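You operate a simulated robot arm through the tools that you are given. There is no shell and no other tool.

You run a simulated robot arm. Do the job below in one go: nothing can be reset, and whatever is moved stays where it is left.

TASK
Move the steel strip to the 60 mark and clamp it again.
Fine: loosen both star knobs first; tighten both until their rings show green.

The check looks at the end state, three seconds after you hand in, the way a careful person would. Anything else that was tipped, shoved, dropped, spilled or broken makes it a failure.

THE ROBOT
A 5-joint arm with a two-finger parallel gripper, fixed in place. Base frame: the origin is at the foot of the arm, x ahead of it, y to its left, z up. Lengths are in cm, angles in degrees, forces in N, time in s.
It reaches about 113.4 cm from its shoulder. Its first joint turns from -149.0 to 149.0 degrees. Payload 1.57 kg.
The tool frame sits at the grasp point between the pads (the TCP): z along the fingers, y along the line on which they close. The tips reach 3 cm beyond it. The gripper opens to 11 cm. The fingers are 2.4 cm wide and 1.2 cm thick; the gripper's body (4.8 by 11.2 cm) begins 7.8 cm behind the TCP.
Orientation is told as [roll, pitch, yaw] about the base's x, y, z axes, in that order, counted from this pose: with the fingers straight down and closing along the base's y, the tool's x points along the base's -x, its y along +y and its z along -z.

THE INTERFACE
- The arm moves only by the tool drive_tool. Its argument "deltas" is a list of rows, each a list of 3 entries, a list of its own where there are three numbers: the shift along the base's x, y, z in cm, then the turn, a rotation vector about the base's x, y, z in degrees, then the finger opening in cm, from 0 to 11. In form: [[[tx, ty, tz], [ax, ay, az], jaw], ...]. A call has 1 to 20 rows; each row shifts and turns the commanded pose from where the row before left it. Rows are played at 5 a second. More than 5 cm and 8.6 degrees between two rows, or a gripper value outside its range, and nothing of the call is played. Where a pose cannot be reached the arm comes as near as it can. A force on the tool above 50 N (or 10 N above the force at the start of the call, whichever is more), or a blocked arm, ends the call early, and 0.2 s more pass. Each finger travels about 15.3 cm/s and halts on what it meets, pressing with about 24 N; the grip force reading is that of the motor and also rises with nothing between the fingers. The clock runs only during rows and for 0.2 s after the last one: add rows that do not move to give the fingers time. The reply holds the time, the measured pose of the TCP, the force on the tool along the base axes, the opening and the grip force, in the units named above and with some noise, with the torque about the TCP (base axes, N m) and any sound that the robot's microphone picked up.
- Cameras (640 x 400 px; columns grow to the right, rows downward): "scene" is fixed at [5.1, 65.16, 139.15]; the picture's right is [-0.06, -1.00, 0.00], its down [-0.86, 0.05, -0.51] and it looks along [0.51, -0.03, -0.86] (base axes); focal length 315 px, centre (320, 200). "wrist" rides on the gripper at [7, 1.6, -14.1] in the tool frame; the picture's right is [-0.23, 0.97, 0.00], its down [-0.86, -0.20, -0.48] and it looks along [-0.47, -0.11, 0.88] (tool axes); focal length 222 px, centre (320, 200). There is no depth. A picture from a camera that has moved, and an enlarged one, comes with that camera's place and axes in the base frame and with its lens.
- camera(camera): a new picture of that camera. The clock stands still meanwhile.
- raise_lower(by): slides the trunk up (or, below 0, down) by that many cm; the arm rides with it, the base frame stays. It gives what a move gives, with no picture.
- close_up(camera, box): a new picture of the part [left, top, right, bottom] of that camera's present view, enlarged. The clock stands still meanwhile.
- sign_off(): hands the job in; it is judged then, once.

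Nothing tells you positions but the pictures and the camera data. Unless the task says otherwise, let go and move clear before handing in.

The tools are called after "Call:" as a command line: name --argument value ..., lists and objects as JSON in quotes. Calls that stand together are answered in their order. drive_tool: Moves the arm, as the interface text tells. Its arguments: {"type":"object","properties":{"deltas":{"type":"array"}},"required":["deltas"]} The other tools are called the same way: raise_lower (by) slides the trunk up or down; camera (camera) takes a picture; close_up (camera, box) takes an enlarged picture of a part of a camera's view; sign_off () hands the job in.

At the start:

```text
clock: 0.0
position: [23.82, 58.26, 114.88]
ee_rot: [0.0, 0.0, 0.0]
ft_force: [0.1, 0.0, 0.7]
ft_torque: [0.02, 0.01, -0.01]
grip_width: 11.0
gripper_force: 0.1
trunk travel left (down, up): [-88.1, 8.9]
```

scene: 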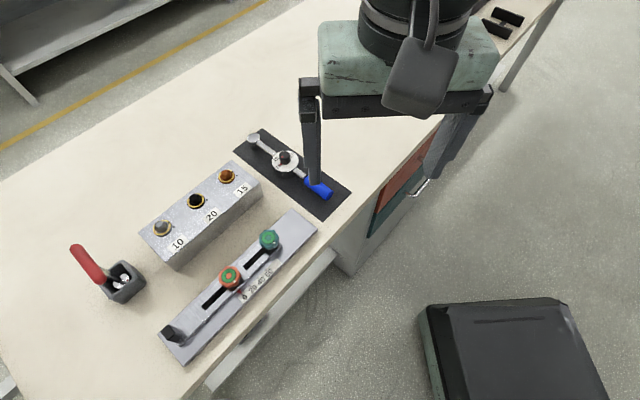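
wrist: 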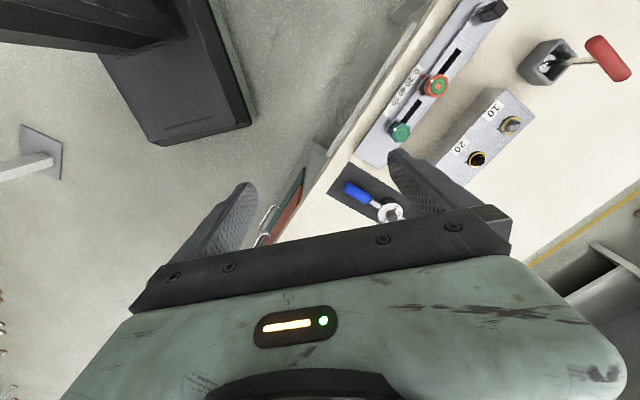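

The bench shows a grey slotted strip with two star knobs (one red/green, one green) and a scale next to it. I'll enlarge this area before moving.

Call:
close_up --camera "scene" --box '[150, 200, 330, 370]'

Call:
close_up --camera "scene" --box '[210, 220, 300, 310]'

Call:
close_up --camera "wrist" --box '[340, 0, 540, 180]'

```text
2.35 times, centred on (240, 285) of scene
camera zoom: at [5.1, 65.16, 139.15], right [-0.06, -1.0, 0.0], down [-0.86, 0.05, -0.51], along [0.51, -0.03, -0.86], focal length 742 px, centre (508, 0)
```

zoom: 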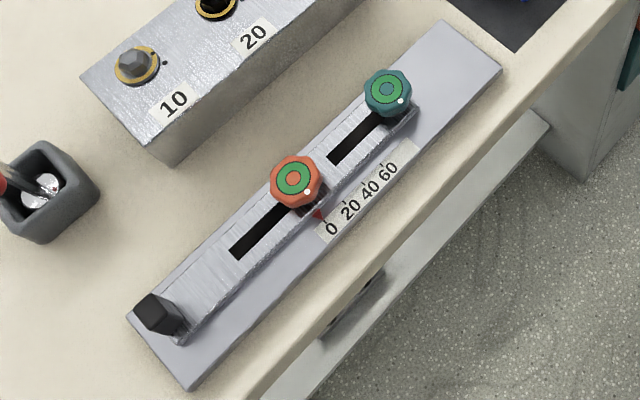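

```text
4.44 times, centred on (255, 265) of scene
camera zoom: at [5.1, 65.16, 139.15], right [-0.06, -1.0, 0.0], down [-0.86, 0.05, -0.51], along [0.51, -0.03, -0.86], focal length 1401 px, centre (609, -89)
```

zoom: 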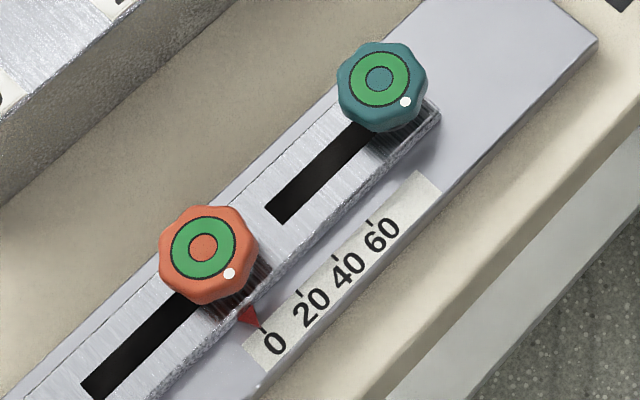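

```text
2.22 times, centred on (440, 90) of wrist
camera zoom: at [16.9, 59.9, 128.94], right [0.23, 0.97, 0.0], down [0.86, -0.2, 0.48], along [0.47, -0.11, -0.88], focal length 494 px, centre (53, 444)
```

zoom: 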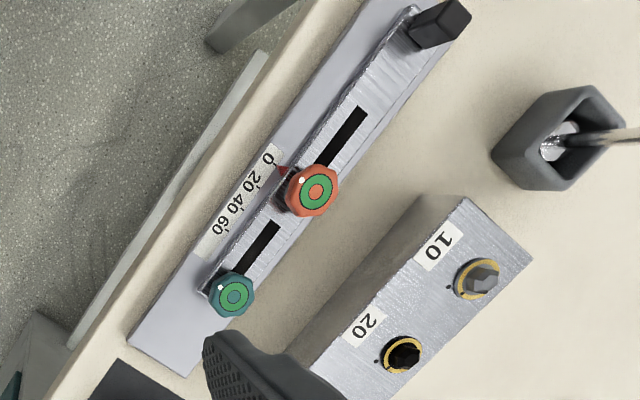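

The strip slides on a base plate, with its red pointer at 0 and the studs at the upper-right ends of their slots. By triangulation the red knob is near (23, 80.3, 84), the teal knob near (30, 73.6, 84), and the black end block near (14, 88, 85). Reaching 60 means sliding about 6 cm along (+0.72, -0.69). Next I'll move above the red knob for a closer view.

Call:
drive_tool --deltas '[[[-0.1, 2.5, -1.2], [0, 0, 0], 11], [[-0.1, 2.5, -1.2], [0, 0, 0], 11], [[-0.1, 2.5, -1.2], [0, 0, 0], 11], [[-0.1, 2.5, -1.2], [0, 0, 0], 11], [[-0.1, 2.5, -1.2], [0, 0, 0], 11], [[-0.1, 2.5, -1.2], [0, 0, 0], 11], [[-0.1, 2.5, -1.2], [0, 0, 0], 11], [[-0.1, 2.5, -1.2], [0, 0, 0], 11], [[0, 2.0, -1.2], [0, 0, 0], 11], [[0, 0, 0], [0, 0, 0], 11]]'

Call:
camera --camera "wrist"

Call:
camera --camera "scene"

```text
clock: 2.2
position: [22.95, 80.32, 114.86]
ee_rot: [-0.1, 0.0, -0.1]
ft_force: [-0.2, -0.2, 0.0]
ft_torque: [0.0, 0.01, -0.02]
grip_width: 11.0
gripper_force: 0.1
out of reach, approached as far as the arm can: row 1, 2, 3, 4, 5, 6, 7, 8, 9
trunk travel left (down, up): [-88.1, 8.9]
```

```text
taken
camera wrist: at [16.13, 81.93, 128.94], right [0.23, 0.97, 0.0], down [0.85, -0.2, 0.48], along [0.47, -0.11, -0.88], focal length 222 px, centre (320, 200)
```

wrist: 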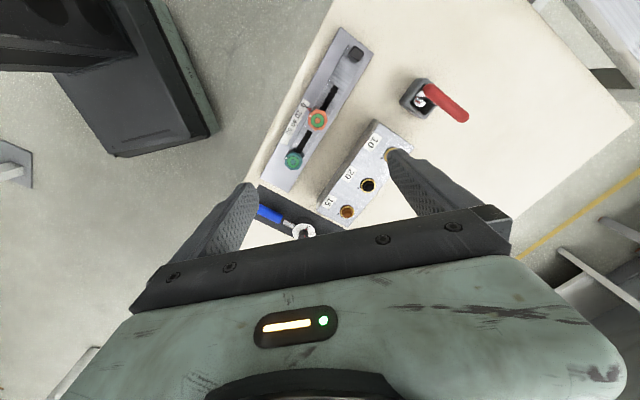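

```text
taken
```

scene: 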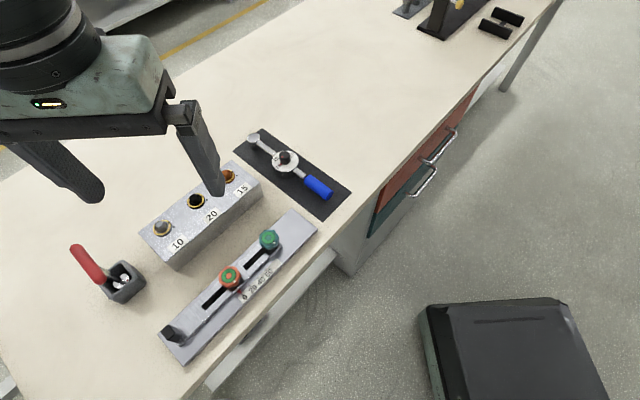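

The arm moved sideways but z didn't change, so vertical travel seems to need the trunk. I'm now above the red knob at z 114.9, and I'll lower the trunk in modest steps, checking the pose each time.

Call:
raise_lower --by -8

Call:
drive_tool --deltas '[[[0, 0, 0], [0, 0, 0], 11]]'

```text
clock: 3.4
position: [22.98, 80.34, 106.83]
ee_rot: [-0.1, -0.1, 0.0]
ft_force: [0.5, 0.1, -0.3]
ft_torque: [0.02, 0.02, 0.02]
grip_width: 10.99
gripper_force: 0.0
trunk travel left (down, up): [-80.1, 16.9]
```

```text
clock: 3.8
position: [23.06, 80.2, 106.74]
ee_rot: [0.0, -0.1, 0.1]
ft_force: [0.5, 0.5, -0.6]
ft_torque: [-0.03, -0.03, 0.0]
grip_width: 11.0
gripper_force: 0.1
trunk travel left (down, up): [-80.1, 16.9]
```

The trunk move works cleanly and the commanded pose follows. I'll test whether the arm can change z at all, then take a closer look from here.

Call:
drive_tool --deltas '[[[0, 0, -1], [0, 0, 0], 11], [[0, 0, 0], [0, 0, 0], 11]]'

Call:
camera --camera "wrist"

Call:
close_up --camera "wrist" --box '[240, 0, 440, 200]'

```text
clock: 4.4
position: [22.98, 80.22, 106.7]
ee_rot: [0.1, 0.0, 0.0]
ft_force: [0.3, 0.0, 0.3]
ft_torque: [0.01, 0.0, -0.02]
grip_width: 11.0
gripper_force: 0.0
out of reach, approached as far as the arm can: row 1
trunk travel left (down, up): [-80.1, 16.9]
```

```text
taken
camera wrist: at [16.14, 81.91, 120.94], right [0.23, 0.97, 0.0], down [0.86, -0.2, 0.48], along [0.47, -0.11, -0.88], focal length 222 px, centre (320, 200)
```

wrist: 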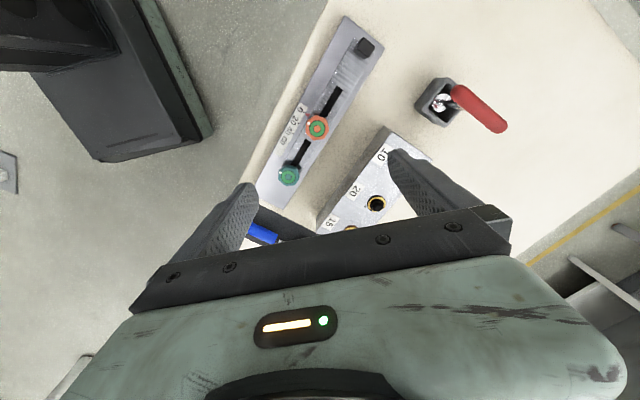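

```text
2.00 times, centred on (340, 100) of wrist
camera zoom: at [16.14, 81.91, 120.94], right [0.23, 0.97, 0.0], down [0.86, -0.2, 0.48], along [0.47, -0.11, -0.88], focal length 444 px, centre (280, 400)
```

zoom: 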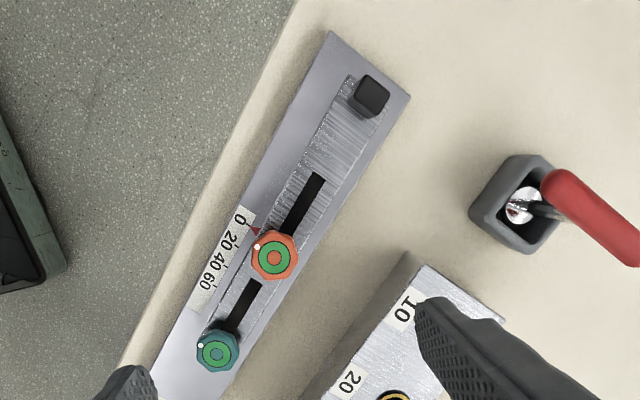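

The arm can't lower itself, so the trunk does all vertical motion. The red knob is near (22.7, 80.0) with its top around z 85. I'll narrow the jaws, lower the trunk 9 cm (tips to about 94.7, still well above everything nearby) and look again.

Call:
drive_tool --deltas '[[[0, 0, 0], [0, 0, 0], 7], [[0, 0, 0], [0, 0, 0], 7]]'

Call:
raise_lower --by -9

Call:
camera --camera "wrist"

Call:
close_up --camera "wrist" --box '[240, 80, 400, 220]'

Call:
close_up --camera "scene" --box '[150, 200, 330, 370]'

```text
clock: 5.0
position: [22.99, 80.27, 106.77]
ee_rot: [-0.1, 0.0, 0.0]
ft_force: [0.6, -0.1, 0.3]
ft_torque: [0.0, 0.03, -0.03]
grip_width: 7.01
gripper_force: 0.0
trunk travel left (down, up): [-80.1, 16.9]
```

```text
clock: 6.2
position: [22.91, 80.28, 97.91]
ee_rot: [-0.1, 0.0, 0.0]
ft_force: [0.6, 0.5, 0.0]
ft_torque: [0.03, 0.01, 0.04]
grip_width: 7.0
gripper_force: 0.0
trunk travel left (down, up): [-71.1, 25.9]
```

```text
taken
camera wrist: at [16.14, 81.9, 111.94], right [0.23, 0.97, 0.0], down [0.86, -0.2, 0.48], along [0.47, -0.11, -0.88], focal length 222 px, centre (320, 200)
```

wrist: 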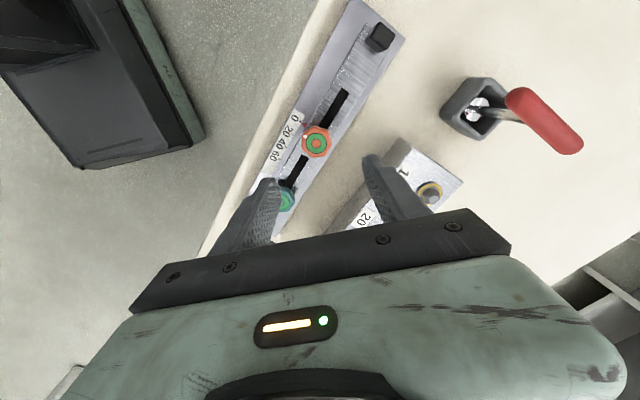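

```text
2.86 times, centred on (320, 150) of wrist
camera zoom: at [16.14, 81.9, 111.94], right [0.23, 0.97, 0.0], down [0.86, -0.2, 0.48], along [0.47, -0.11, -0.88], focal length 635 px, centre (320, 343)
```

zoom: 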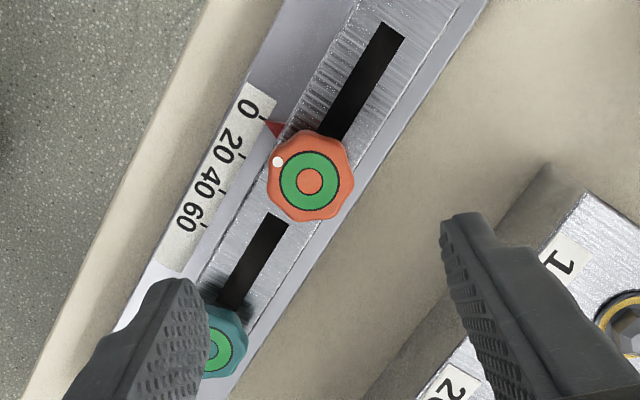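

```text
2.35 times, centred on (240, 285) of scene
camera zoom: at [5.1, 65.16, 139.15], right [-0.06, -1.0, 0.0], down [-0.86, 0.05, -0.51], along [0.51, -0.03, -0.86], focal length 742 px, centre (508, 0)
```

zoom: 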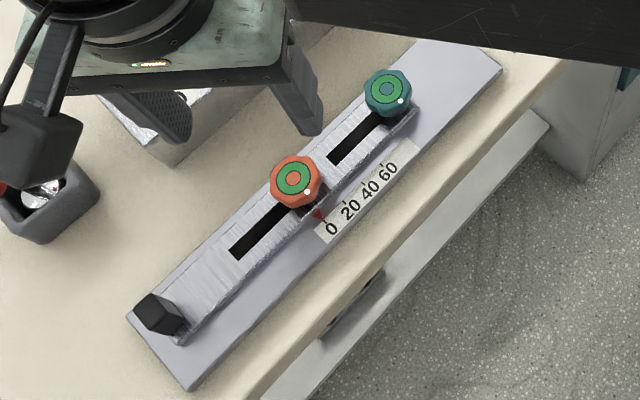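

The view is clearer now, with the red knob near (22.8, 79.95). I'll enlarge the knob's outline to choose a grip angle and to judge heights and arm clearance.

Call:
close_up --camera "wrist" --box '[285, 110, 350, 170]'

Call:
close_up --camera "scene" --box '[205, 240, 265, 300]'

Call:
camera --camera "scene"

```text
6.67 times, centred on (318, 140) of wrist
camera zoom: at [16.14, 81.9, 111.94], right [0.23, 0.97, 0.0], down [0.86, -0.2, 0.48], along [0.47, -0.11, -0.88], focal length 1481 px, centre (337, 600)
```

zoom: 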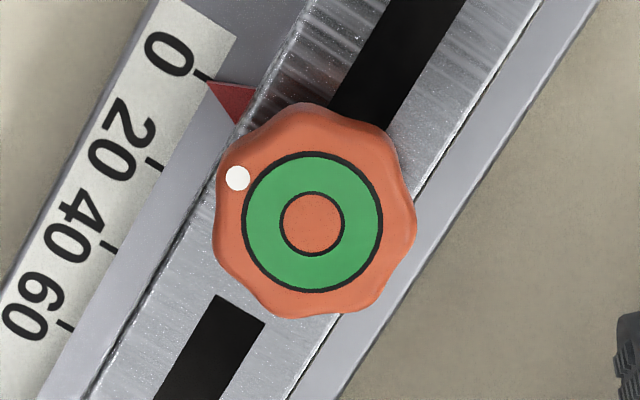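

```text
6.67 times, centred on (235, 270) of scene
camera zoom: at [5.1, 65.16, 139.15], right [-0.06, -1.0, 0.0], down [-0.86, 0.05, -0.51], along [0.51, -0.03, -0.86], focal length 2102 px, centre (887, -267)
```

zoom: 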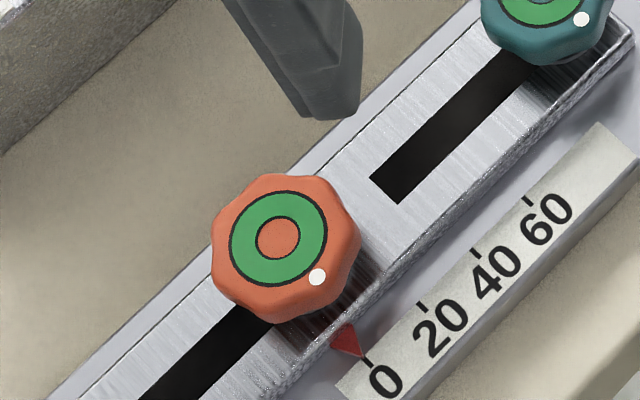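

```text
taken
```

scene: 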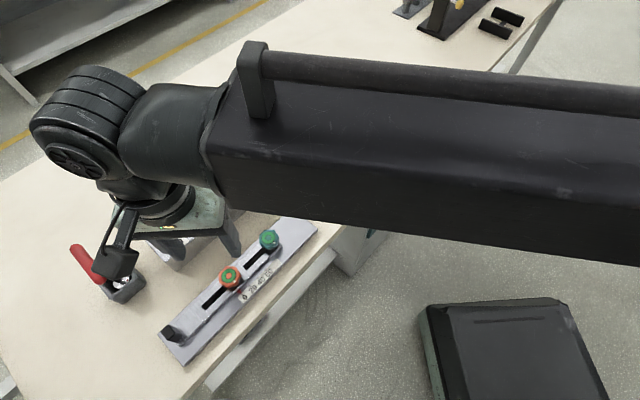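

The red knob's top is at z≈85.6 and the strip's upper face at z≈82.4, with the knob at about (22.57, 79.93). I'll centre over it and lower until the tips are just above the knob, then check the alignment.

Call:
drive_tool --deltas '[[[-0.45, -0.33, 0], [0, 0, 0], 7], [[0, 0, 0], [0, 0, 0], 7]]'

Call:
raise_lower --by -7.2

Call:
camera --camera "wrist"

Call:
close_up --camera "wrist" --box '[240, 110, 400, 220]'

Call:
close_up --camera "scene" --box '[150, 200, 330, 370]'

```text
clock: 6.8
position: [22.52, 79.91, 97.78]
ee_rot: [0.0, -0.1, -0.1]
ft_force: [-0.4, 1.2, -0.7]
ft_torque: [0.0, 0.04, -0.06]
grip_width: 7.0
gripper_force: 0.2
trunk travel left (down, up): [-71.1, 25.9]
```

```text
clock: 7.9
position: [22.58, 79.96, 90.52]
ee_rot: [-0.1, 0.1, 0.0]
ft_force: [0.3, -0.2, -0.1]
ft_torque: [0.01, -0.03, -0.02]
grip_width: 7.02
gripper_force: 0.0
trunk travel left (down, up): [-63.9, 33.1]
```

```text
taken
camera wrist: at [15.7, 81.61, 104.74], right [0.23, 0.97, 0.0], down [0.86, -0.2, 0.48], along [0.47, -0.11, -0.88], focal length 222 px, centre (320, 200)
```

wrist: 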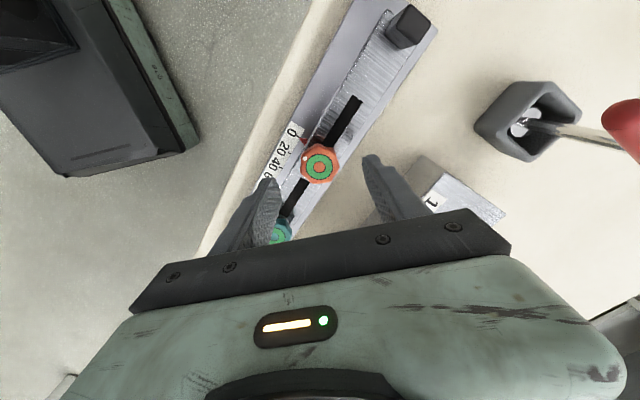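

```text
3.64 times, centred on (320, 165) of wrist
camera zoom: at [15.7, 81.61, 104.74], right [0.23, 0.97, 0.0], down [0.86, -0.2, 0.48], along [0.47, -0.11, -0.88], focal length 808 px, centre (320, 327)
```

zoom: 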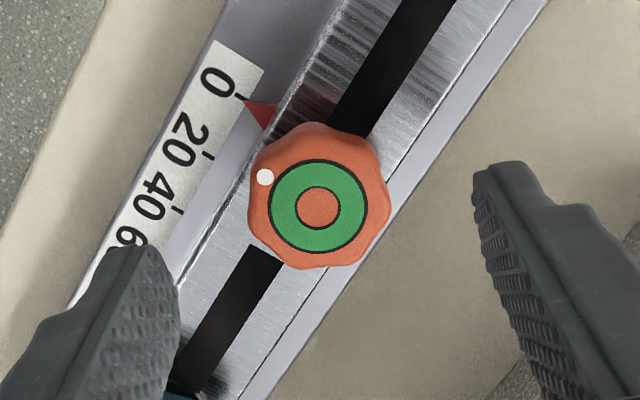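

```text
2.35 times, centred on (240, 285) of scene
camera zoom: at [5.1, 65.16, 139.15], right [-0.06, -1.0, 0.0], down [-0.86, 0.05, -0.51], along [0.51, -0.03, -0.86], focal length 742 px, centre (508, 0)
```

zoom: 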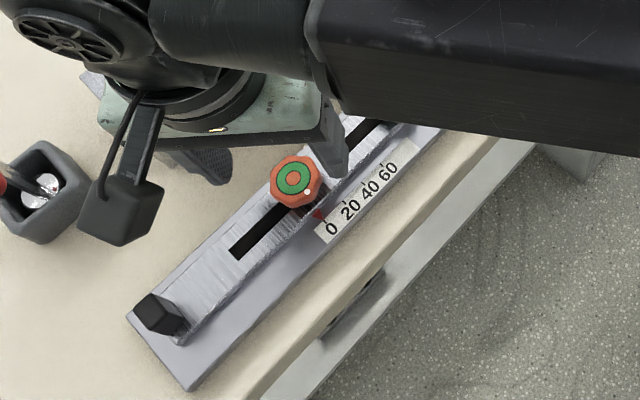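

The knob is centred between the fingers to within about 1 mm. I'll nudge x slightly and lower 4.4 cm, putting the tips at about z 83.2: beside the knob and above the strip.

Call:
drive_tool --deltas '[[[-0.08, 0.02, 0], [0, 0, 0], 7], [[0, 0, 0], [0, 0, 0], 7]]'

Call:
raise_lower --by -4.4

Call:
camera --camera "wrist"

Call:
close_up --camera "wrist" --box '[240, 130, 400, 240]'

Call:
close_up --camera "scene" --box '[180, 230, 280, 310]'

```text
clock: 8.5
position: [22.38, 79.88, 90.46]
ee_rot: [0.1, 0.0, 0.0]
ft_force: [-0.1, -0.2, 0.5]
ft_torque: [0.02, -0.02, -0.01]
grip_width: 7.0
gripper_force: 0.1
trunk travel left (down, up): [-63.9, 33.1]
```

```text
clock: 9.4
position: [22.46, 80.04, 86.17]
ee_rot: [-0.1, 0.0, -0.1]
ft_force: [-0.5, 0.7, -0.4]
ft_torque: [0.02, -0.02, 0.05]
grip_width: 6.98
gripper_force: 0.0
trunk travel left (down, up): [-59.5, 37.5]
```

```text
taken
camera wrist: at [15.62, 81.64, 100.34], right [0.23, 0.97, 0.0], down [0.86, -0.2, 0.48], along [0.47, -0.11, -0.88], focal length 222 px, centre (320, 200)
```

wrist: 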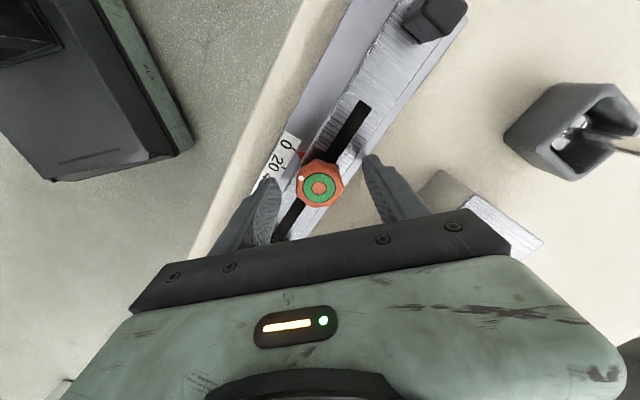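

```text
3.64 times, centred on (320, 185) of wrist
camera zoom: at [15.62, 81.64, 100.34], right [0.23, 0.97, 0.0], down [0.86, -0.2, 0.48], along [0.47, -0.11, -0.88], focal length 808 px, centre (320, 254)
```

zoom: 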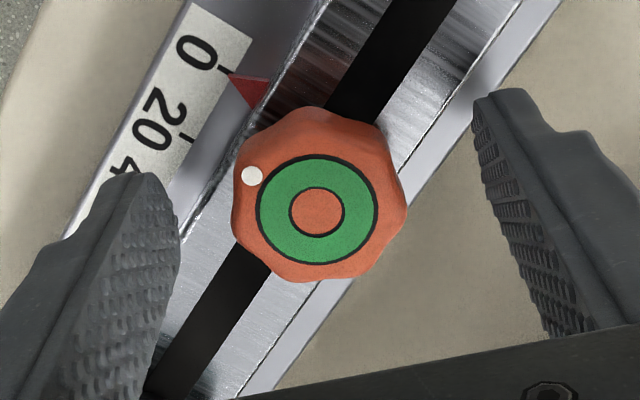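

```text
5.00 times, centred on (230, 270) of scene
camera zoom: at [5.1, 65.16, 139.15], right [-0.06, -1.0, 0.0], down [-0.86, 0.05, -0.51], along [0.51, -0.03, -0.86], focal length 1576 px, centre (770, -150)
```

zoom: 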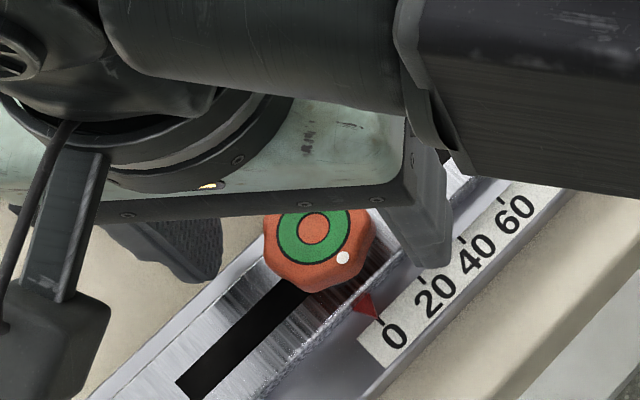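

The fingers straddle the knob and nothing is touching. I'll shift 0.7 mm in y to centre and close on the knob.

Call:
drive_tool --deltas '[[[-0.05, -0.07, 0], [0, 0, 0], 7], [[0, 0, 0], [0, 0, 0], 5], [[0, 0, 0], [0, 0, 0], 4.2], [[0, 0, 0], [0, 0, 0], 3.5], [[0, 0, 0], [0, 0, 0], 3.0], [[0, 0, 0], [0, 0, 0], 3.0]]'

Call:
close_up --camera "wrist" --box '[240, 130, 400, 240]'

```text
clock: 10.8
position: [22.33, 79.87, 86.18]
ee_rot: [0.0, 0.1, 0.0]
ft_force: [-1.5, -5.1, -2.5]
ft_torque: [-0.14, 0.0, 0.03]
grip_width: 3.67
gripper_force: 42.8
trunk travel left (down, up): [-59.5, 37.5]
```

```text
3.64 times, centred on (320, 185) of wrist
camera zoom: at [15.56, 81.54, 100.34], right [0.23, 0.97, 0.0], down [0.86, -0.2, 0.48], along [0.47, -0.11, -0.88], focal length 808 px, centre (320, 254)
```

zoom: 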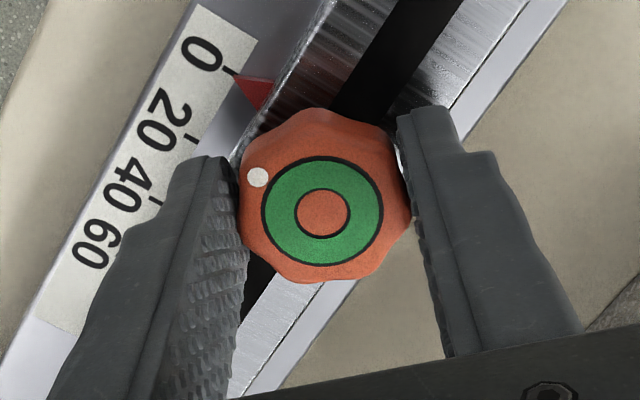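

Gripped at 3.67 cm width. Now I'll turn counter-clockwise (seen from above) to loosen, starting with 40°.

Call:
drive_tool --deltas '[[[0, -0.05, 0], [0, 0, 0], 3.0], [[0, 0, 0], [0, 0, 8], 3.0], [[0, 0, 0], [0, 0, 8], 3.0], [[0, 0, 0], [0, 0, 8], 3.0], [[0, 0, 0], [0, 0, 8], 3.0], [[0, 0, 0], [0, 0, 8], 3.0], [[0, 0, 0], [0, 0, 0], 3.0]]'

Call:
close_up --camera "wrist" --box '[240, 130, 400, 240]'

Call:
close_up --camera "scene" --box '[180, 230, 280, 310]'

```text
clock: 12.4
position: [22.59, 79.66, 86.17]
ee_rot: [0.0, 0.1, 40.1]
ft_force: [0.7, -19.1, -5.4]
ft_torque: [-0.4, 0.0, -0.02]
grip_width: 3.66
gripper_force: 42.6
trunk travel left (down, up): [-59.5, 37.5]
```

```text
3.64 times, centred on (320, 185) of wrist
camera zoom: at [16.2, 76.54, 100.41], right [-0.45, 0.89, 0.0], down [0.78, 0.4, 0.48], along [0.43, 0.22, -0.88], focal length 808 px, centre (320, 254)
```

zoom: 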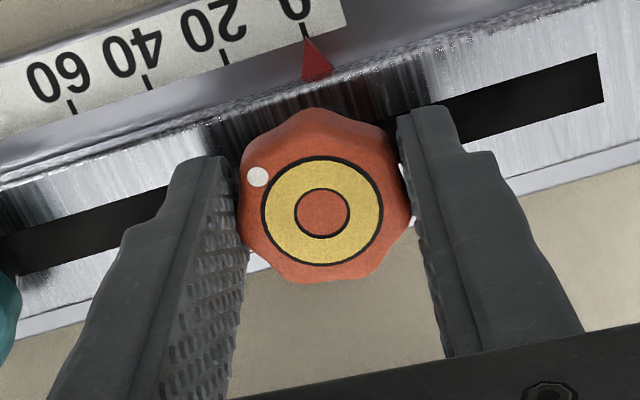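

```text
5.00 times, centred on (230, 270) of scene
camera zoom: at [5.1, 65.16, 139.15], right [-0.06, -1.0, 0.0], down [-0.86, 0.05, -0.51], along [0.51, -0.03, -0.86], focal length 1576 px, centre (770, -150)
```

zoom: 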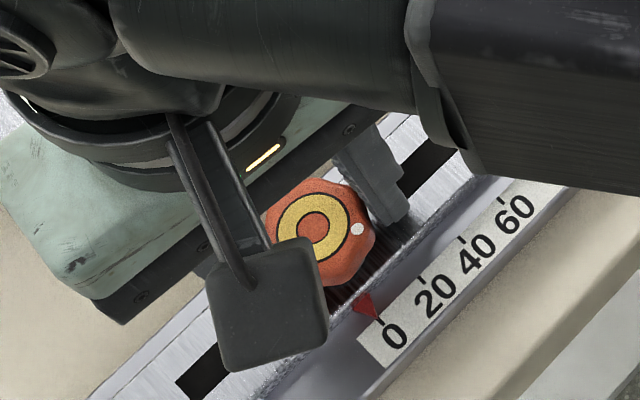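

The ring went from green to yellow, so counter-clockwise loosens. A sideways force built up because the knob axis sits about 0.26 cm off the tool axis, near (22.70, 79.83). I'll relieve that and continue turning around the estimated axis.

Call:
drive_tool --deltas '[[[0.06, -0.17, 0], [0, 0, 0], 3.0], [[0.031, -0.018, 0], [0, 0, 8], 3.0], [[0.031, -0.018, 0], [0, 0, 8], 3.0], [[0.031, -0.018, 0], [0, 0, 8], 3.0], [[0.031, -0.018, 0], [0, 0, 8], 3.0], [[0.031, -0.018, 0], [0, 0, 8], 3.0], [[0, 0, 0], [0, 0, 0], 3.0]]'

Call:
close_up --camera "wrist" --box '[240, 130, 400, 240]'

Call:
camera --camera "scene"

```text
clock: 14.0
position: [22.66, 79.73, 86.33]
ee_rot: [0.1, -0.3, 80.2]
ft_force: [1.0, 19.1, 34.7]
ft_torque: [0.58, -0.15, -0.07]
grip_width: 3.71
gripper_force: 43.0
trunk travel left (down, up): [-59.5, 37.5]
```

```text
3.64 times, centred on (320, 185) of wrist
camera zoom: at [19.89, 73.02, 100.44], right [-0.92, 0.39, 0.0], down [0.34, 0.81, 0.48], along [0.19, 0.44, -0.88], focal length 808 px, centre (320, 254)
```

zoom: 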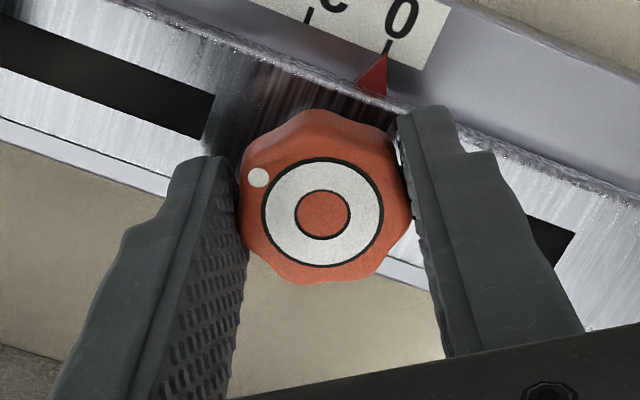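

```text
taken
```

scene: 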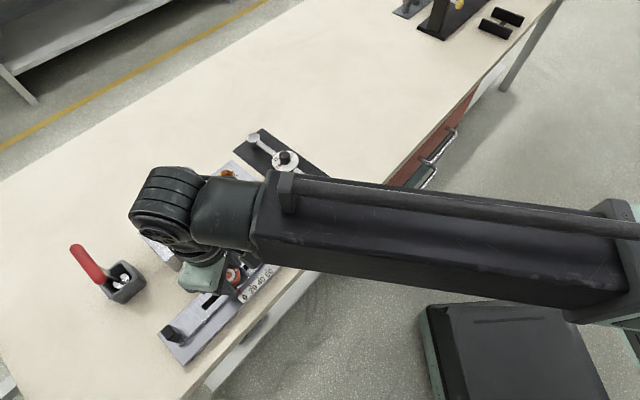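

The ring is now white (loose), and the knob has risen on its thread. Forces put its axis at about (22.71, 79.89) with the top near z 85. I'll let go, raise clear and look.

Call:
drive_tool --deltas '[[[0, 0.1, 0], [0, 0, 0], 3.0], [[0, 0, 0], [0, 0, 0], 4.5], [[0, 0, 0], [0, 0, 0], 6.5], [[0, 0, 0], [0, 0, 0], 7]]'

Call:
raise_lower --by 6

Call:
camera --camera "wrist"

Call:
close_up --camera "wrist" --box '[220, 90, 420, 230]'

```text
clock: 15.0
position: [22.68, 79.69, 86.23]
ee_rot: [0.0, 0.1, 80.0]
ft_force: [0.5, -0.4, -0.3]
ft_torque: [-0.03, -0.02, -0.05]
grip_width: 7.01
gripper_force: 0.0
trunk travel left (down, up): [-59.5, 37.5]
```

```text
clock: 16.0
position: [22.62, 79.68, 92.1]
ee_rot: [0.1, 0.1, 79.9]
ft_force: [1.4, 0.0, -0.8]
ft_torque: [-0.02, -0.01, -0.01]
grip_width: 7.01
gripper_force: 0.1
trunk travel left (down, up): [-65.5, 31.5]
```

```text
taken
camera wrist: at [19.95, 73.16, 106.33], right [-0.92, 0.39, 0.0], down [0.34, 0.81, 0.48], along [0.19, 0.44, -0.88], focal length 222 px, centre (320, 200)
```

wrist: 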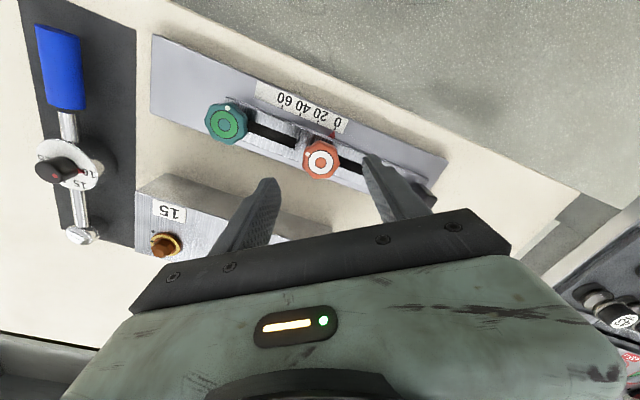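

```text
2.86 times, centred on (320, 160) of wrist
camera zoom: at [19.95, 73.16, 106.33], right [-0.92, 0.39, 0.0], down [0.34, 0.81, 0.48], along [0.19, 0.44, -0.88], focal length 635 px, centre (320, 314)
```

zoom: 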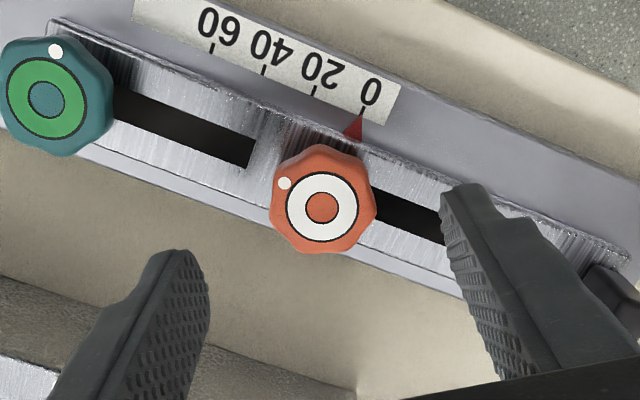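

The red knob is loose (white ring). The teal knob works out near (29.46, 73.15), so I'll move over it at this height and verify alignment.

Call:
drive_tool --deltas '[[[1.7, -1.63, 0], [0, 0, 0], 7], [[1.7, -1.64, 0], [0, 0, 0], 7], [[1.7, -1.64, 0], [0, 0, 0], 7], [[1.69, -1.63, 0], [0, 0, 0], 7], [[0, 0, 0], [0, 0, 0], 7]]'

Call:
camera --camera "wrist"

Call:
close_up --camera "wrist" --box '[240, 90, 400, 220]'

```text
clock: 17.2
position: [29.54, 73.16, 92.19]
ee_rot: [0.0, 0.0, 80.0]
ft_force: [0.0, 0.7, -0.5]
ft_torque: [0.0, 0.02, 0.01]
grip_width: 7.01
gripper_force: 0.0
trunk travel left (down, up): [-65.5, 31.5]
```

```text
taken
camera wrist: at [26.74, 66.6, 106.34], right [-0.92, 0.39, 0.0], down [0.35, 0.81, 0.48], along [0.19, 0.44, -0.88], focal length 222 px, centre (320, 200)
```

wrist: 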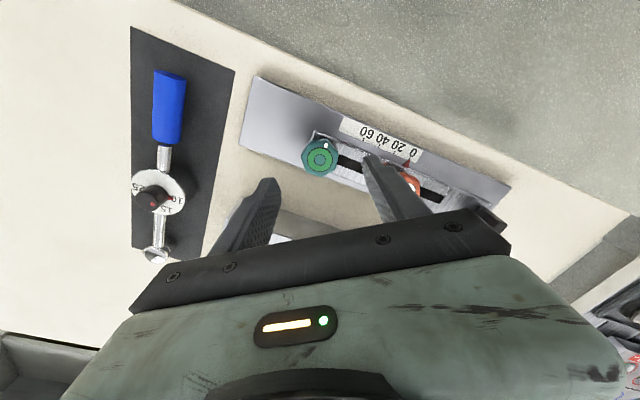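

```text
3.08 times, centred on (320, 155) of wrist
camera zoom: at [26.74, 66.6, 106.34], right [-0.92, 0.39, 0.0], down [0.35, 0.81, 0.48], along [0.19, 0.44, -0.88], focal length 684 px, centre (320, 338)
```

zoom: 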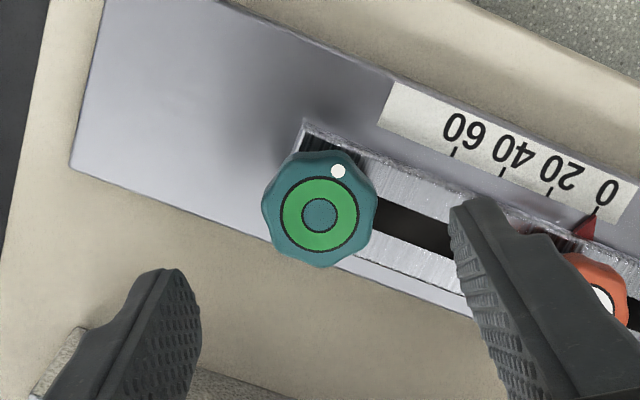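

The teal knob is aligned to within about 1.5 mm. I'll apply a small correction, lower to the same gripping height, and look once more before closing.

Call:
drive_tool --deltas '[[[0.0, -0.12, 0], [0, 0, 0], 7], [[0, 0, 0], [0, 0, 0], 7]]'

Call:
raise_lower --by -6

Call:
close_up --camera "wrist" --box '[240, 120, 400, 230]'

```text
clock: 17.8
position: [29.36, 73.02, 92.27]
ee_rot: [0.0, 0.1, 80.0]
ft_force: [0.2, 1.0, 0.2]
ft_torque: [-0.03, 0.03, -0.02]
grip_width: 7.01
gripper_force: 0.1
trunk travel left (down, up): [-65.5, 31.5]
```

```text
clock: 18.8
position: [29.41, 73.08, 86.26]
ee_rot: [0.0, 0.0, 80.0]
ft_force: [1.2, 0.1, 1.1]
ft_torque: [0.0, -0.03, 0.01]
grip_width: 7.0
gripper_force: 0.1
trunk travel left (down, up): [-59.5, 37.5]
```

```text
3.64 times, centred on (320, 175) of wrist
camera zoom: at [26.73, 66.47, 100.34], right [-0.92, 0.39, 0.0], down [0.34, 0.81, 0.48], along [0.19, 0.44, -0.88], focal length 808 px, centre (320, 291)
```

zoom: 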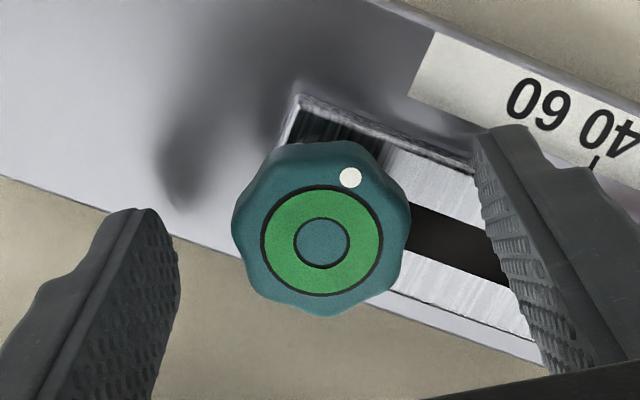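

Well centred. Closing on the teal knob and turning counter-clockwise 40° first.

Call:
drive_tool --deltas '[[[0, 0, 0], [0, 0, 0], 5], [[0, 0, 0], [0, 0, 0], 4.2], [[0, 0, 0], [0, 0, 0], 3.5], [[0, 0, 0], [0, 0, 0], 3.0], [[0, 0, 0], [0, 0, 0], 3.0]]'

Call:
drive_tool --deltas '[[[0, 0, 0], [0, 0, 8], 3.0], [[0, 0, 0], [0, 0, 8], 3.0], [[0, 0, 0], [0, 0, 8], 3.0], [[0, 0, 0], [0, 0, 8], 3.0], [[0, 0, 0], [0, 0, 8], 3.0], [[0, 0, 0], [0, 0, 0], 3.0]]'

Call:
close_up --camera "wrist" --box '[240, 120, 400, 230]'

```text
clock: 20.0
position: [29.46, 72.99, 86.16]
ee_rot: [0.0, -0.1, 80.1]
ft_force: [-3.0, -0.2, -1.0]
ft_torque: [0.01, 0.04, 0.01]
grip_width: 3.65
gripper_force: 43.1
trunk travel left (down, up): [-59.5, 37.5]
```

```text
clock: 21.4
position: [29.5, 73.04, 86.28]
ee_rot: [0.0, 0.0, 120.1]
ft_force: [2.6, 7.0, 11.2]
ft_torque: [0.09, -0.09, 0.0]
grip_width: 3.64
gripper_force: 42.9
trunk travel left (down, up): [-59.5, 37.5]
```

```text
3.64 times, centred on (320, 175) of wrist
camera zoom: at [31.63, 66.2, 100.37], right [-0.96, -0.29, 0.0], down [-0.26, 0.84, 0.48], along [-0.14, 0.46, -0.88], focal length 808 px, centre (320, 291)
```

zoom: 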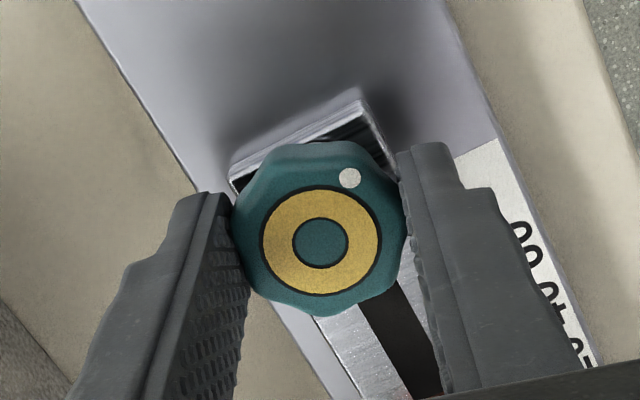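

Yellow now, with low forces. I'll raise the trunk by 1 mm to follow the thread, then turn another 40°.

Call:
raise_lower --by 0.1

Call:
drive_tool --deltas '[[[0, 0, 0], [0, 0, 8], 3.0], [[0, 0, 0], [0, 0, 8], 3.0], [[0, 0, 0], [0, 0, 8], 3.0], [[0, 0, 0], [0, 0, 8], 3.0], [[0, 0, 0], [0, 0, 8], 3.0], [[0, 0, 0], [0, 0, 0], 3.0]]'

Call:
close_up --camera "wrist" --box '[240, 120, 400, 230]'

```text
clock: 21.9
position: [29.45, 73.04, 86.25]
ee_rot: [-0.1, 0.0, 120.1]
ft_force: [2.4, 4.1, -0.7]
ft_torque: [0.36, 0.04, 0.02]
grip_width: 3.64
gripper_force: 43.2
trunk travel left (down, up): [-59.6, 37.4]
```

```text
clock: 23.3
position: [29.48, 73.09, 86.34]
ee_rot: [-0.3, 0.0, 160.1]
ft_force: [9.3, 18.2, 25.8]
ft_torque: [0.4, -0.13, -0.11]
grip_width: 3.66
gripper_force: 43.1
trunk travel left (down, up): [-59.6, 37.4]
```

```text
3.64 times, centred on (320, 175) of wrist
camera zoom: at [35.57, 69.15, 100.5], right [-0.55, -0.84, 0.0], down [-0.74, 0.48, 0.48], along [-0.4, 0.26, -0.88], focal length 808 px, centre (320, 291)
```

zoom: 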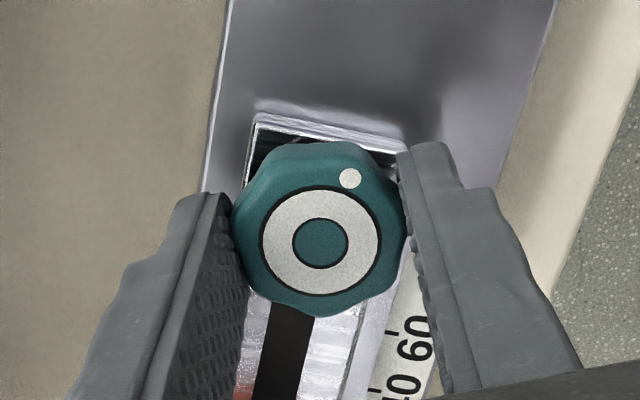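

Both rings are white now. I'll release the teal knob and raise clear, then travel along the strip to the black end block near (13.8, 88.8), turning so the jaws close along the strip direction.

Call:
drive_tool --deltas '[[[0, 0, 0], [0, 0, 0], 4.5], [[0, 0, 0], [0, 0, 0], 6.5], [[0, 0, 0], [0, 0, 0], 7]]'

Call:
raise_lower --by 7

Call:
drive_tool --deltas '[[[-1.04, 1.05, 0], [0, 0, -7.67], 7], [[-1.04, 1.05, 0], [0, 0, -7.67], 7], [[-1.04, 1.05, 0], [0, 0, -7.67], 7], [[-1.04, 1.05, 0], [0, 0, -7.67], 7], [[-1.04, 1.05, 0], [0, 0, -7.67], 7], [[-1.04, 1.05, 0], [0, 0, -7.67], 7], [[-1.04, 1.05, 0], [0, 0, -7.67], 7], [[-1.04, 1.05, 0], [0, 0, -7.67], 7], [[-1.04, 1.05, 0], [0, 0, -7.67], 7], [[-1.04, 1.05, 0], [0, 0, -7.67], 7], [[-1.04, 1.05, 0], [0, 0, -7.67], 7], [[-1.04, 1.05, 0], [0, 0, -7.67], 7], [[-1.04, 1.05, 0], [0, 0, -7.67], 7], [[-1.04, 1.05, 0], [0, 0, -7.67], 7], [[-1.04, 1.05, 0], [0, 0, -7.62], 7], [[0, 0, 0], [0, 0, 0], 7]]'

Call:
camera --camera "wrist"

Call:
close_up --camera "wrist" --box '[220, 70, 420, 220]'

Call:
camera --camera "scene"

```text
clock: 24.1
position: [29.54, 72.95, 86.17]
ee_rot: [0.0, 0.0, 160.1]
ft_force: [0.1, 0.0, 0.0]
ft_torque: [0.0, 0.0, 0.03]
grip_width: 7.0
gripper_force: 0.0
trunk travel left (down, up): [-59.6, 37.4]
```

```text
clock: 25.2
position: [29.48, 73.05, 93.18]
ee_rot: [0.0, -0.1, 160.0]
ft_force: [-0.1, -0.5, -0.4]
ft_torque: [-0.01, 0.0, 0.04]
grip_width: 7.01
gripper_force: 0.1
trunk travel left (down, up): [-66.6, 30.4]
```

```text
clock: 28.6
position: [13.79, 88.72, 93.22]
ee_rot: [-0.1, -0.1, 45.0]
ft_force: [0.3, 0.1, -0.1]
ft_torque: [-0.02, 0.0, -0.03]
grip_width: 6.98
gripper_force: 0.1
trunk travel left (down, up): [-66.6, 30.4]
```

```text
taken
camera wrist: at [7.87, 84.99, 107.43], right [-0.53, 0.85, 0.0], down [0.75, 0.46, 0.48], along [0.41, 0.25, -0.88], focal length 222 px, centre (320, 200)
```

wrist: 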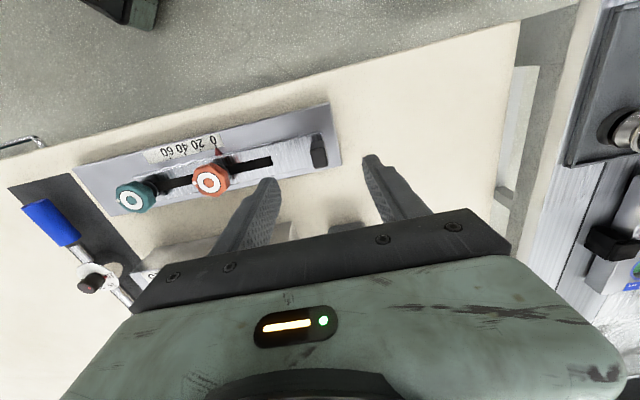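

```text
2.67 times, centred on (320, 145) of wrist
camera zoom: at [7.87, 84.99, 107.43], right [-0.53, 0.85, 0.0], down [0.75, 0.46, 0.48], along [0.41, 0.25, -0.88], focal length 592 px, centre (320, 347)
```

zoom: 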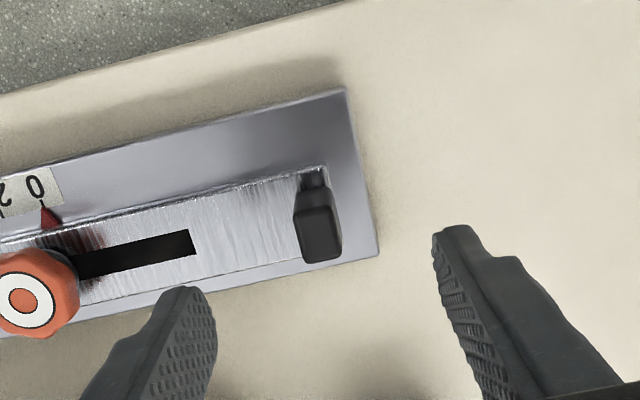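

```text
taken
```

scene: 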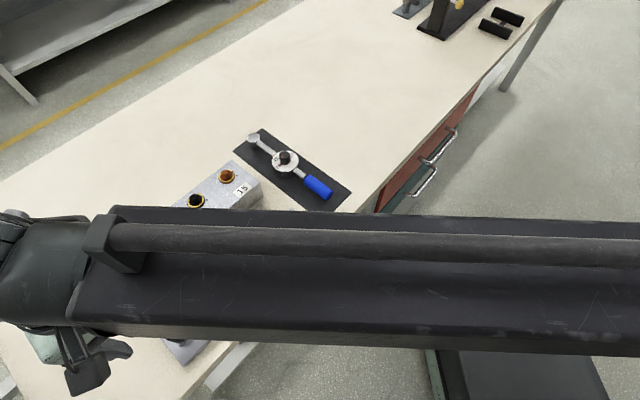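

The block's top appears centred under the TCP at about (13.95, 88.7, 85). I'll lower 7 cm so the fingers straddle it along the strip direction, and look before closing.

Call:
raise_lower --by -7

Call:
camera --camera "wrist"

Call:
close_up --camera "wrist" --box '[220, 100, 420, 230]'

```text
clock: 29.7
position: [13.83, 88.72, 86.27]
ee_rot: [0.0, 0.0, 45.0]
ft_force: [-0.4, -1.0, -0.7]
ft_torque: [0.0, 0.02, 0.03]
grip_width: 7.01
gripper_force: 0.1
trunk travel left (down, up): [-59.6, 37.4]
```

```text
taken
camera wrist: at [7.88, 84.96, 100.44], right [-0.53, 0.85, 0.0], down [0.75, 0.46, 0.48], along [0.41, 0.25, -0.88], focal length 222 px, centre (320, 200)
```

wrist: 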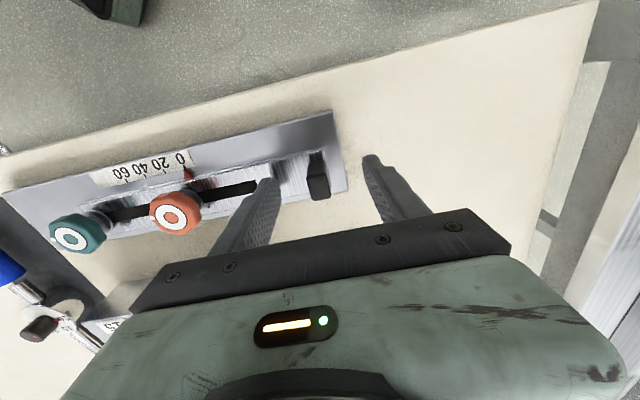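

```text
3.08 times, centred on (320, 165) of wrist
camera zoom: at [7.88, 84.96, 100.44], right [-0.53, 0.85, 0.0], down [0.75, 0.46, 0.48], along [0.41, 0.25, -0.88], focal length 684 px, centre (320, 308)
```

zoom: 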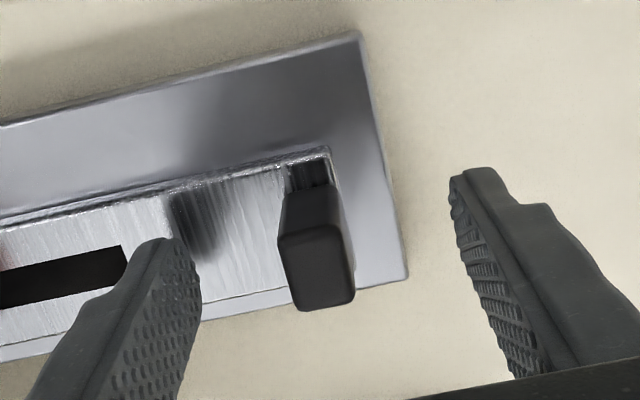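

Centred. Closing on the block now, checking forces before pulling.

Call:
drive_tool --deltas '[[[0, 0, 0], [0, 0, 0], 5], [[0, 0, 0], [0, 0, 0], 3.5], [[0, 0, 0], [0, 0, 0], 2.5], [[0, 0, 0], [0, 0, 0], 1.8], [[0, 0, 0], [0, 0, 0], 1.2], [[0, 0, 0], [0, 0, 0], 0.8], [[0, 0, 0], [0, 0, 0], 0.8]]'

Call:
close_up --camera "wrist" --box '[160, 100, 400, 260]'

```text
clock: 31.3
position: [13.88, 88.61, 86.35]
ee_rot: [-0.1, 0.1, 44.9]
ft_force: [2.7, -6.9, -4.2]
ft_torque: [-0.05, -0.08, 0.02]
grip_width: 1.59
gripper_force: 31.8
trunk travel left (down, up): [-59.6, 37.4]
```

```text
2.50 times, centred on (280, 180) of wrist
camera zoom: at [7.92, 84.94, 100.44], right [-0.53, 0.85, 0.0], down [0.75, 0.46, 0.48], along [0.41, 0.25, -0.88], focal length 555 px, centre (420, 250)
```

zoom: 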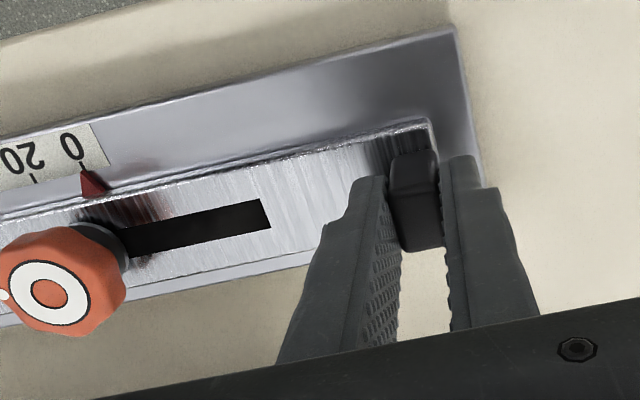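

The block is held at 1.59 cm. I'll test the slide with a 1 cm move along the strip.

Call:
drive_tool --deltas '[[[0.176, -0.178, 0], [0, 0, 0], 0.8], [[0.176, -0.178, 0], [0, 0, 0], 0.8], [[0.176, -0.178, 0], [0, 0, 0], 0.8], [[0.176, -0.178, 0], [0, 0, 0], 0.8], [[0, 0, 0], [0, 0, 0], 0.8]]'

Call:
close_up --camera "wrist" --box '[160, 100, 400, 260]'

```text
clock: 32.5
position: [14.56, 88.05, 86.22]
ee_rot: [0.0, 0.1, 44.9]
ft_force: [-2.5, -0.3, -0.5]
ft_torque: [0.24, -0.19, 0.01]
grip_width: 1.55
gripper_force: 31.4
trunk travel left (down, up): [-59.6, 37.4]
```

```text
2.50 times, centred on (280, 180) of wrist
camera zoom: at [8.55, 84.3, 100.43], right [-0.53, 0.85, 0.0], down [0.75, 0.46, 0.48], along [0.41, 0.25, -0.88], focal length 555 px, centre (420, 250)
```

zoom: 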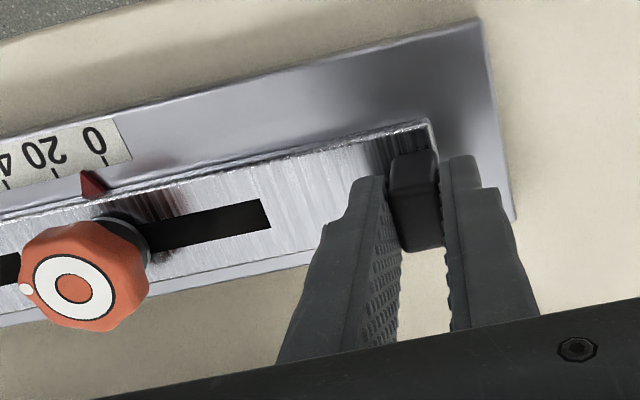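

The strip slides freely with about 2 N. I'll continue 4.4 cm along the same line, then check the scale.

Call:
drive_tool --deltas '[[[0.2814, -0.2843, 0], [0, 0, 0], 0.8], [[0.2814, -0.2843, 0], [0, 0, 0], 0.8], [[0.2814, -0.2843, 0], [0, 0, 0], 0.8], [[0.2814, -0.2843, 0], [0, 0, 0], 0.8], [[0.2814, -0.2843, 0], [0, 0, 0], 0.8], [[0.2814, -0.2843, 0], [0, 0, 0], 0.8], [[0.2814, -0.2843, 0], [0, 0, 0], 0.8], [[0.2814, -0.2843, 0], [0, 0, 0], 0.8], [[0.2814, -0.2843, 0], [0, 0, 0], 0.8], [[0.2814, -0.2843, 0], [0, 0, 0], 0.8], [[0.2814, -0.2843, 0], [0, 0, 0], 0.8], [[0, 0, 0], [0, 0, 0], 0.8]]'

Call:
close_up --camera "wrist" --box '[160, 80, 400, 240]'

Call:
close_up --camera "wrist" --box '[180, 110, 260, 170]'

```text
clock: 35.1
position: [17.63, 84.97, 86.23]
ee_rot: [0.0, 0.0, 45.1]
ft_force: [1.0, 2.6, 2.3]
ft_torque: [0.09, -0.01, -0.03]
grip_width: 1.59
gripper_force: 31.2
trunk travel left (down, up): [-59.6, 37.4]
```

```text
2.50 times, centred on (280, 160) of wrist
camera zoom: at [11.68, 81.17, 100.43], right [-0.53, 0.85, 0.0], down [0.75, 0.46, 0.48], along [0.41, 0.25, -0.88], focal length 555 px, centre (420, 300)
```

zoom: 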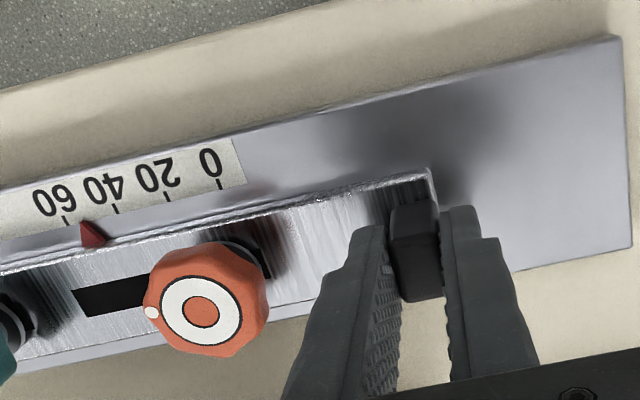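

```text
6.67 times, centred on (220, 140) of wrist
camera zoom: at [11.68, 81.17, 100.43], right [-0.53, 0.85, 0.0], down [0.75, 0.46, 0.48], along [0.41, 0.25, -0.88], focal length 1481 px, centre (987, 600)
```

zoom: 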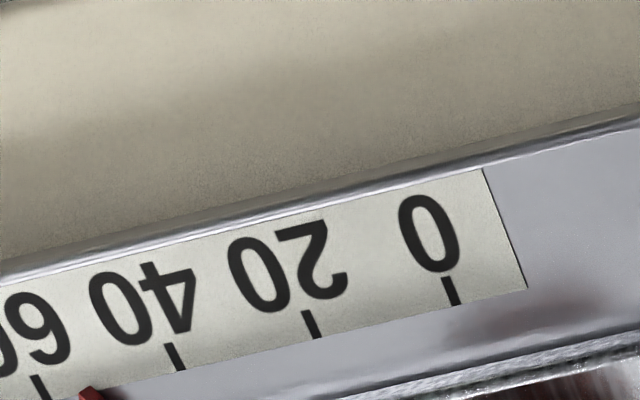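

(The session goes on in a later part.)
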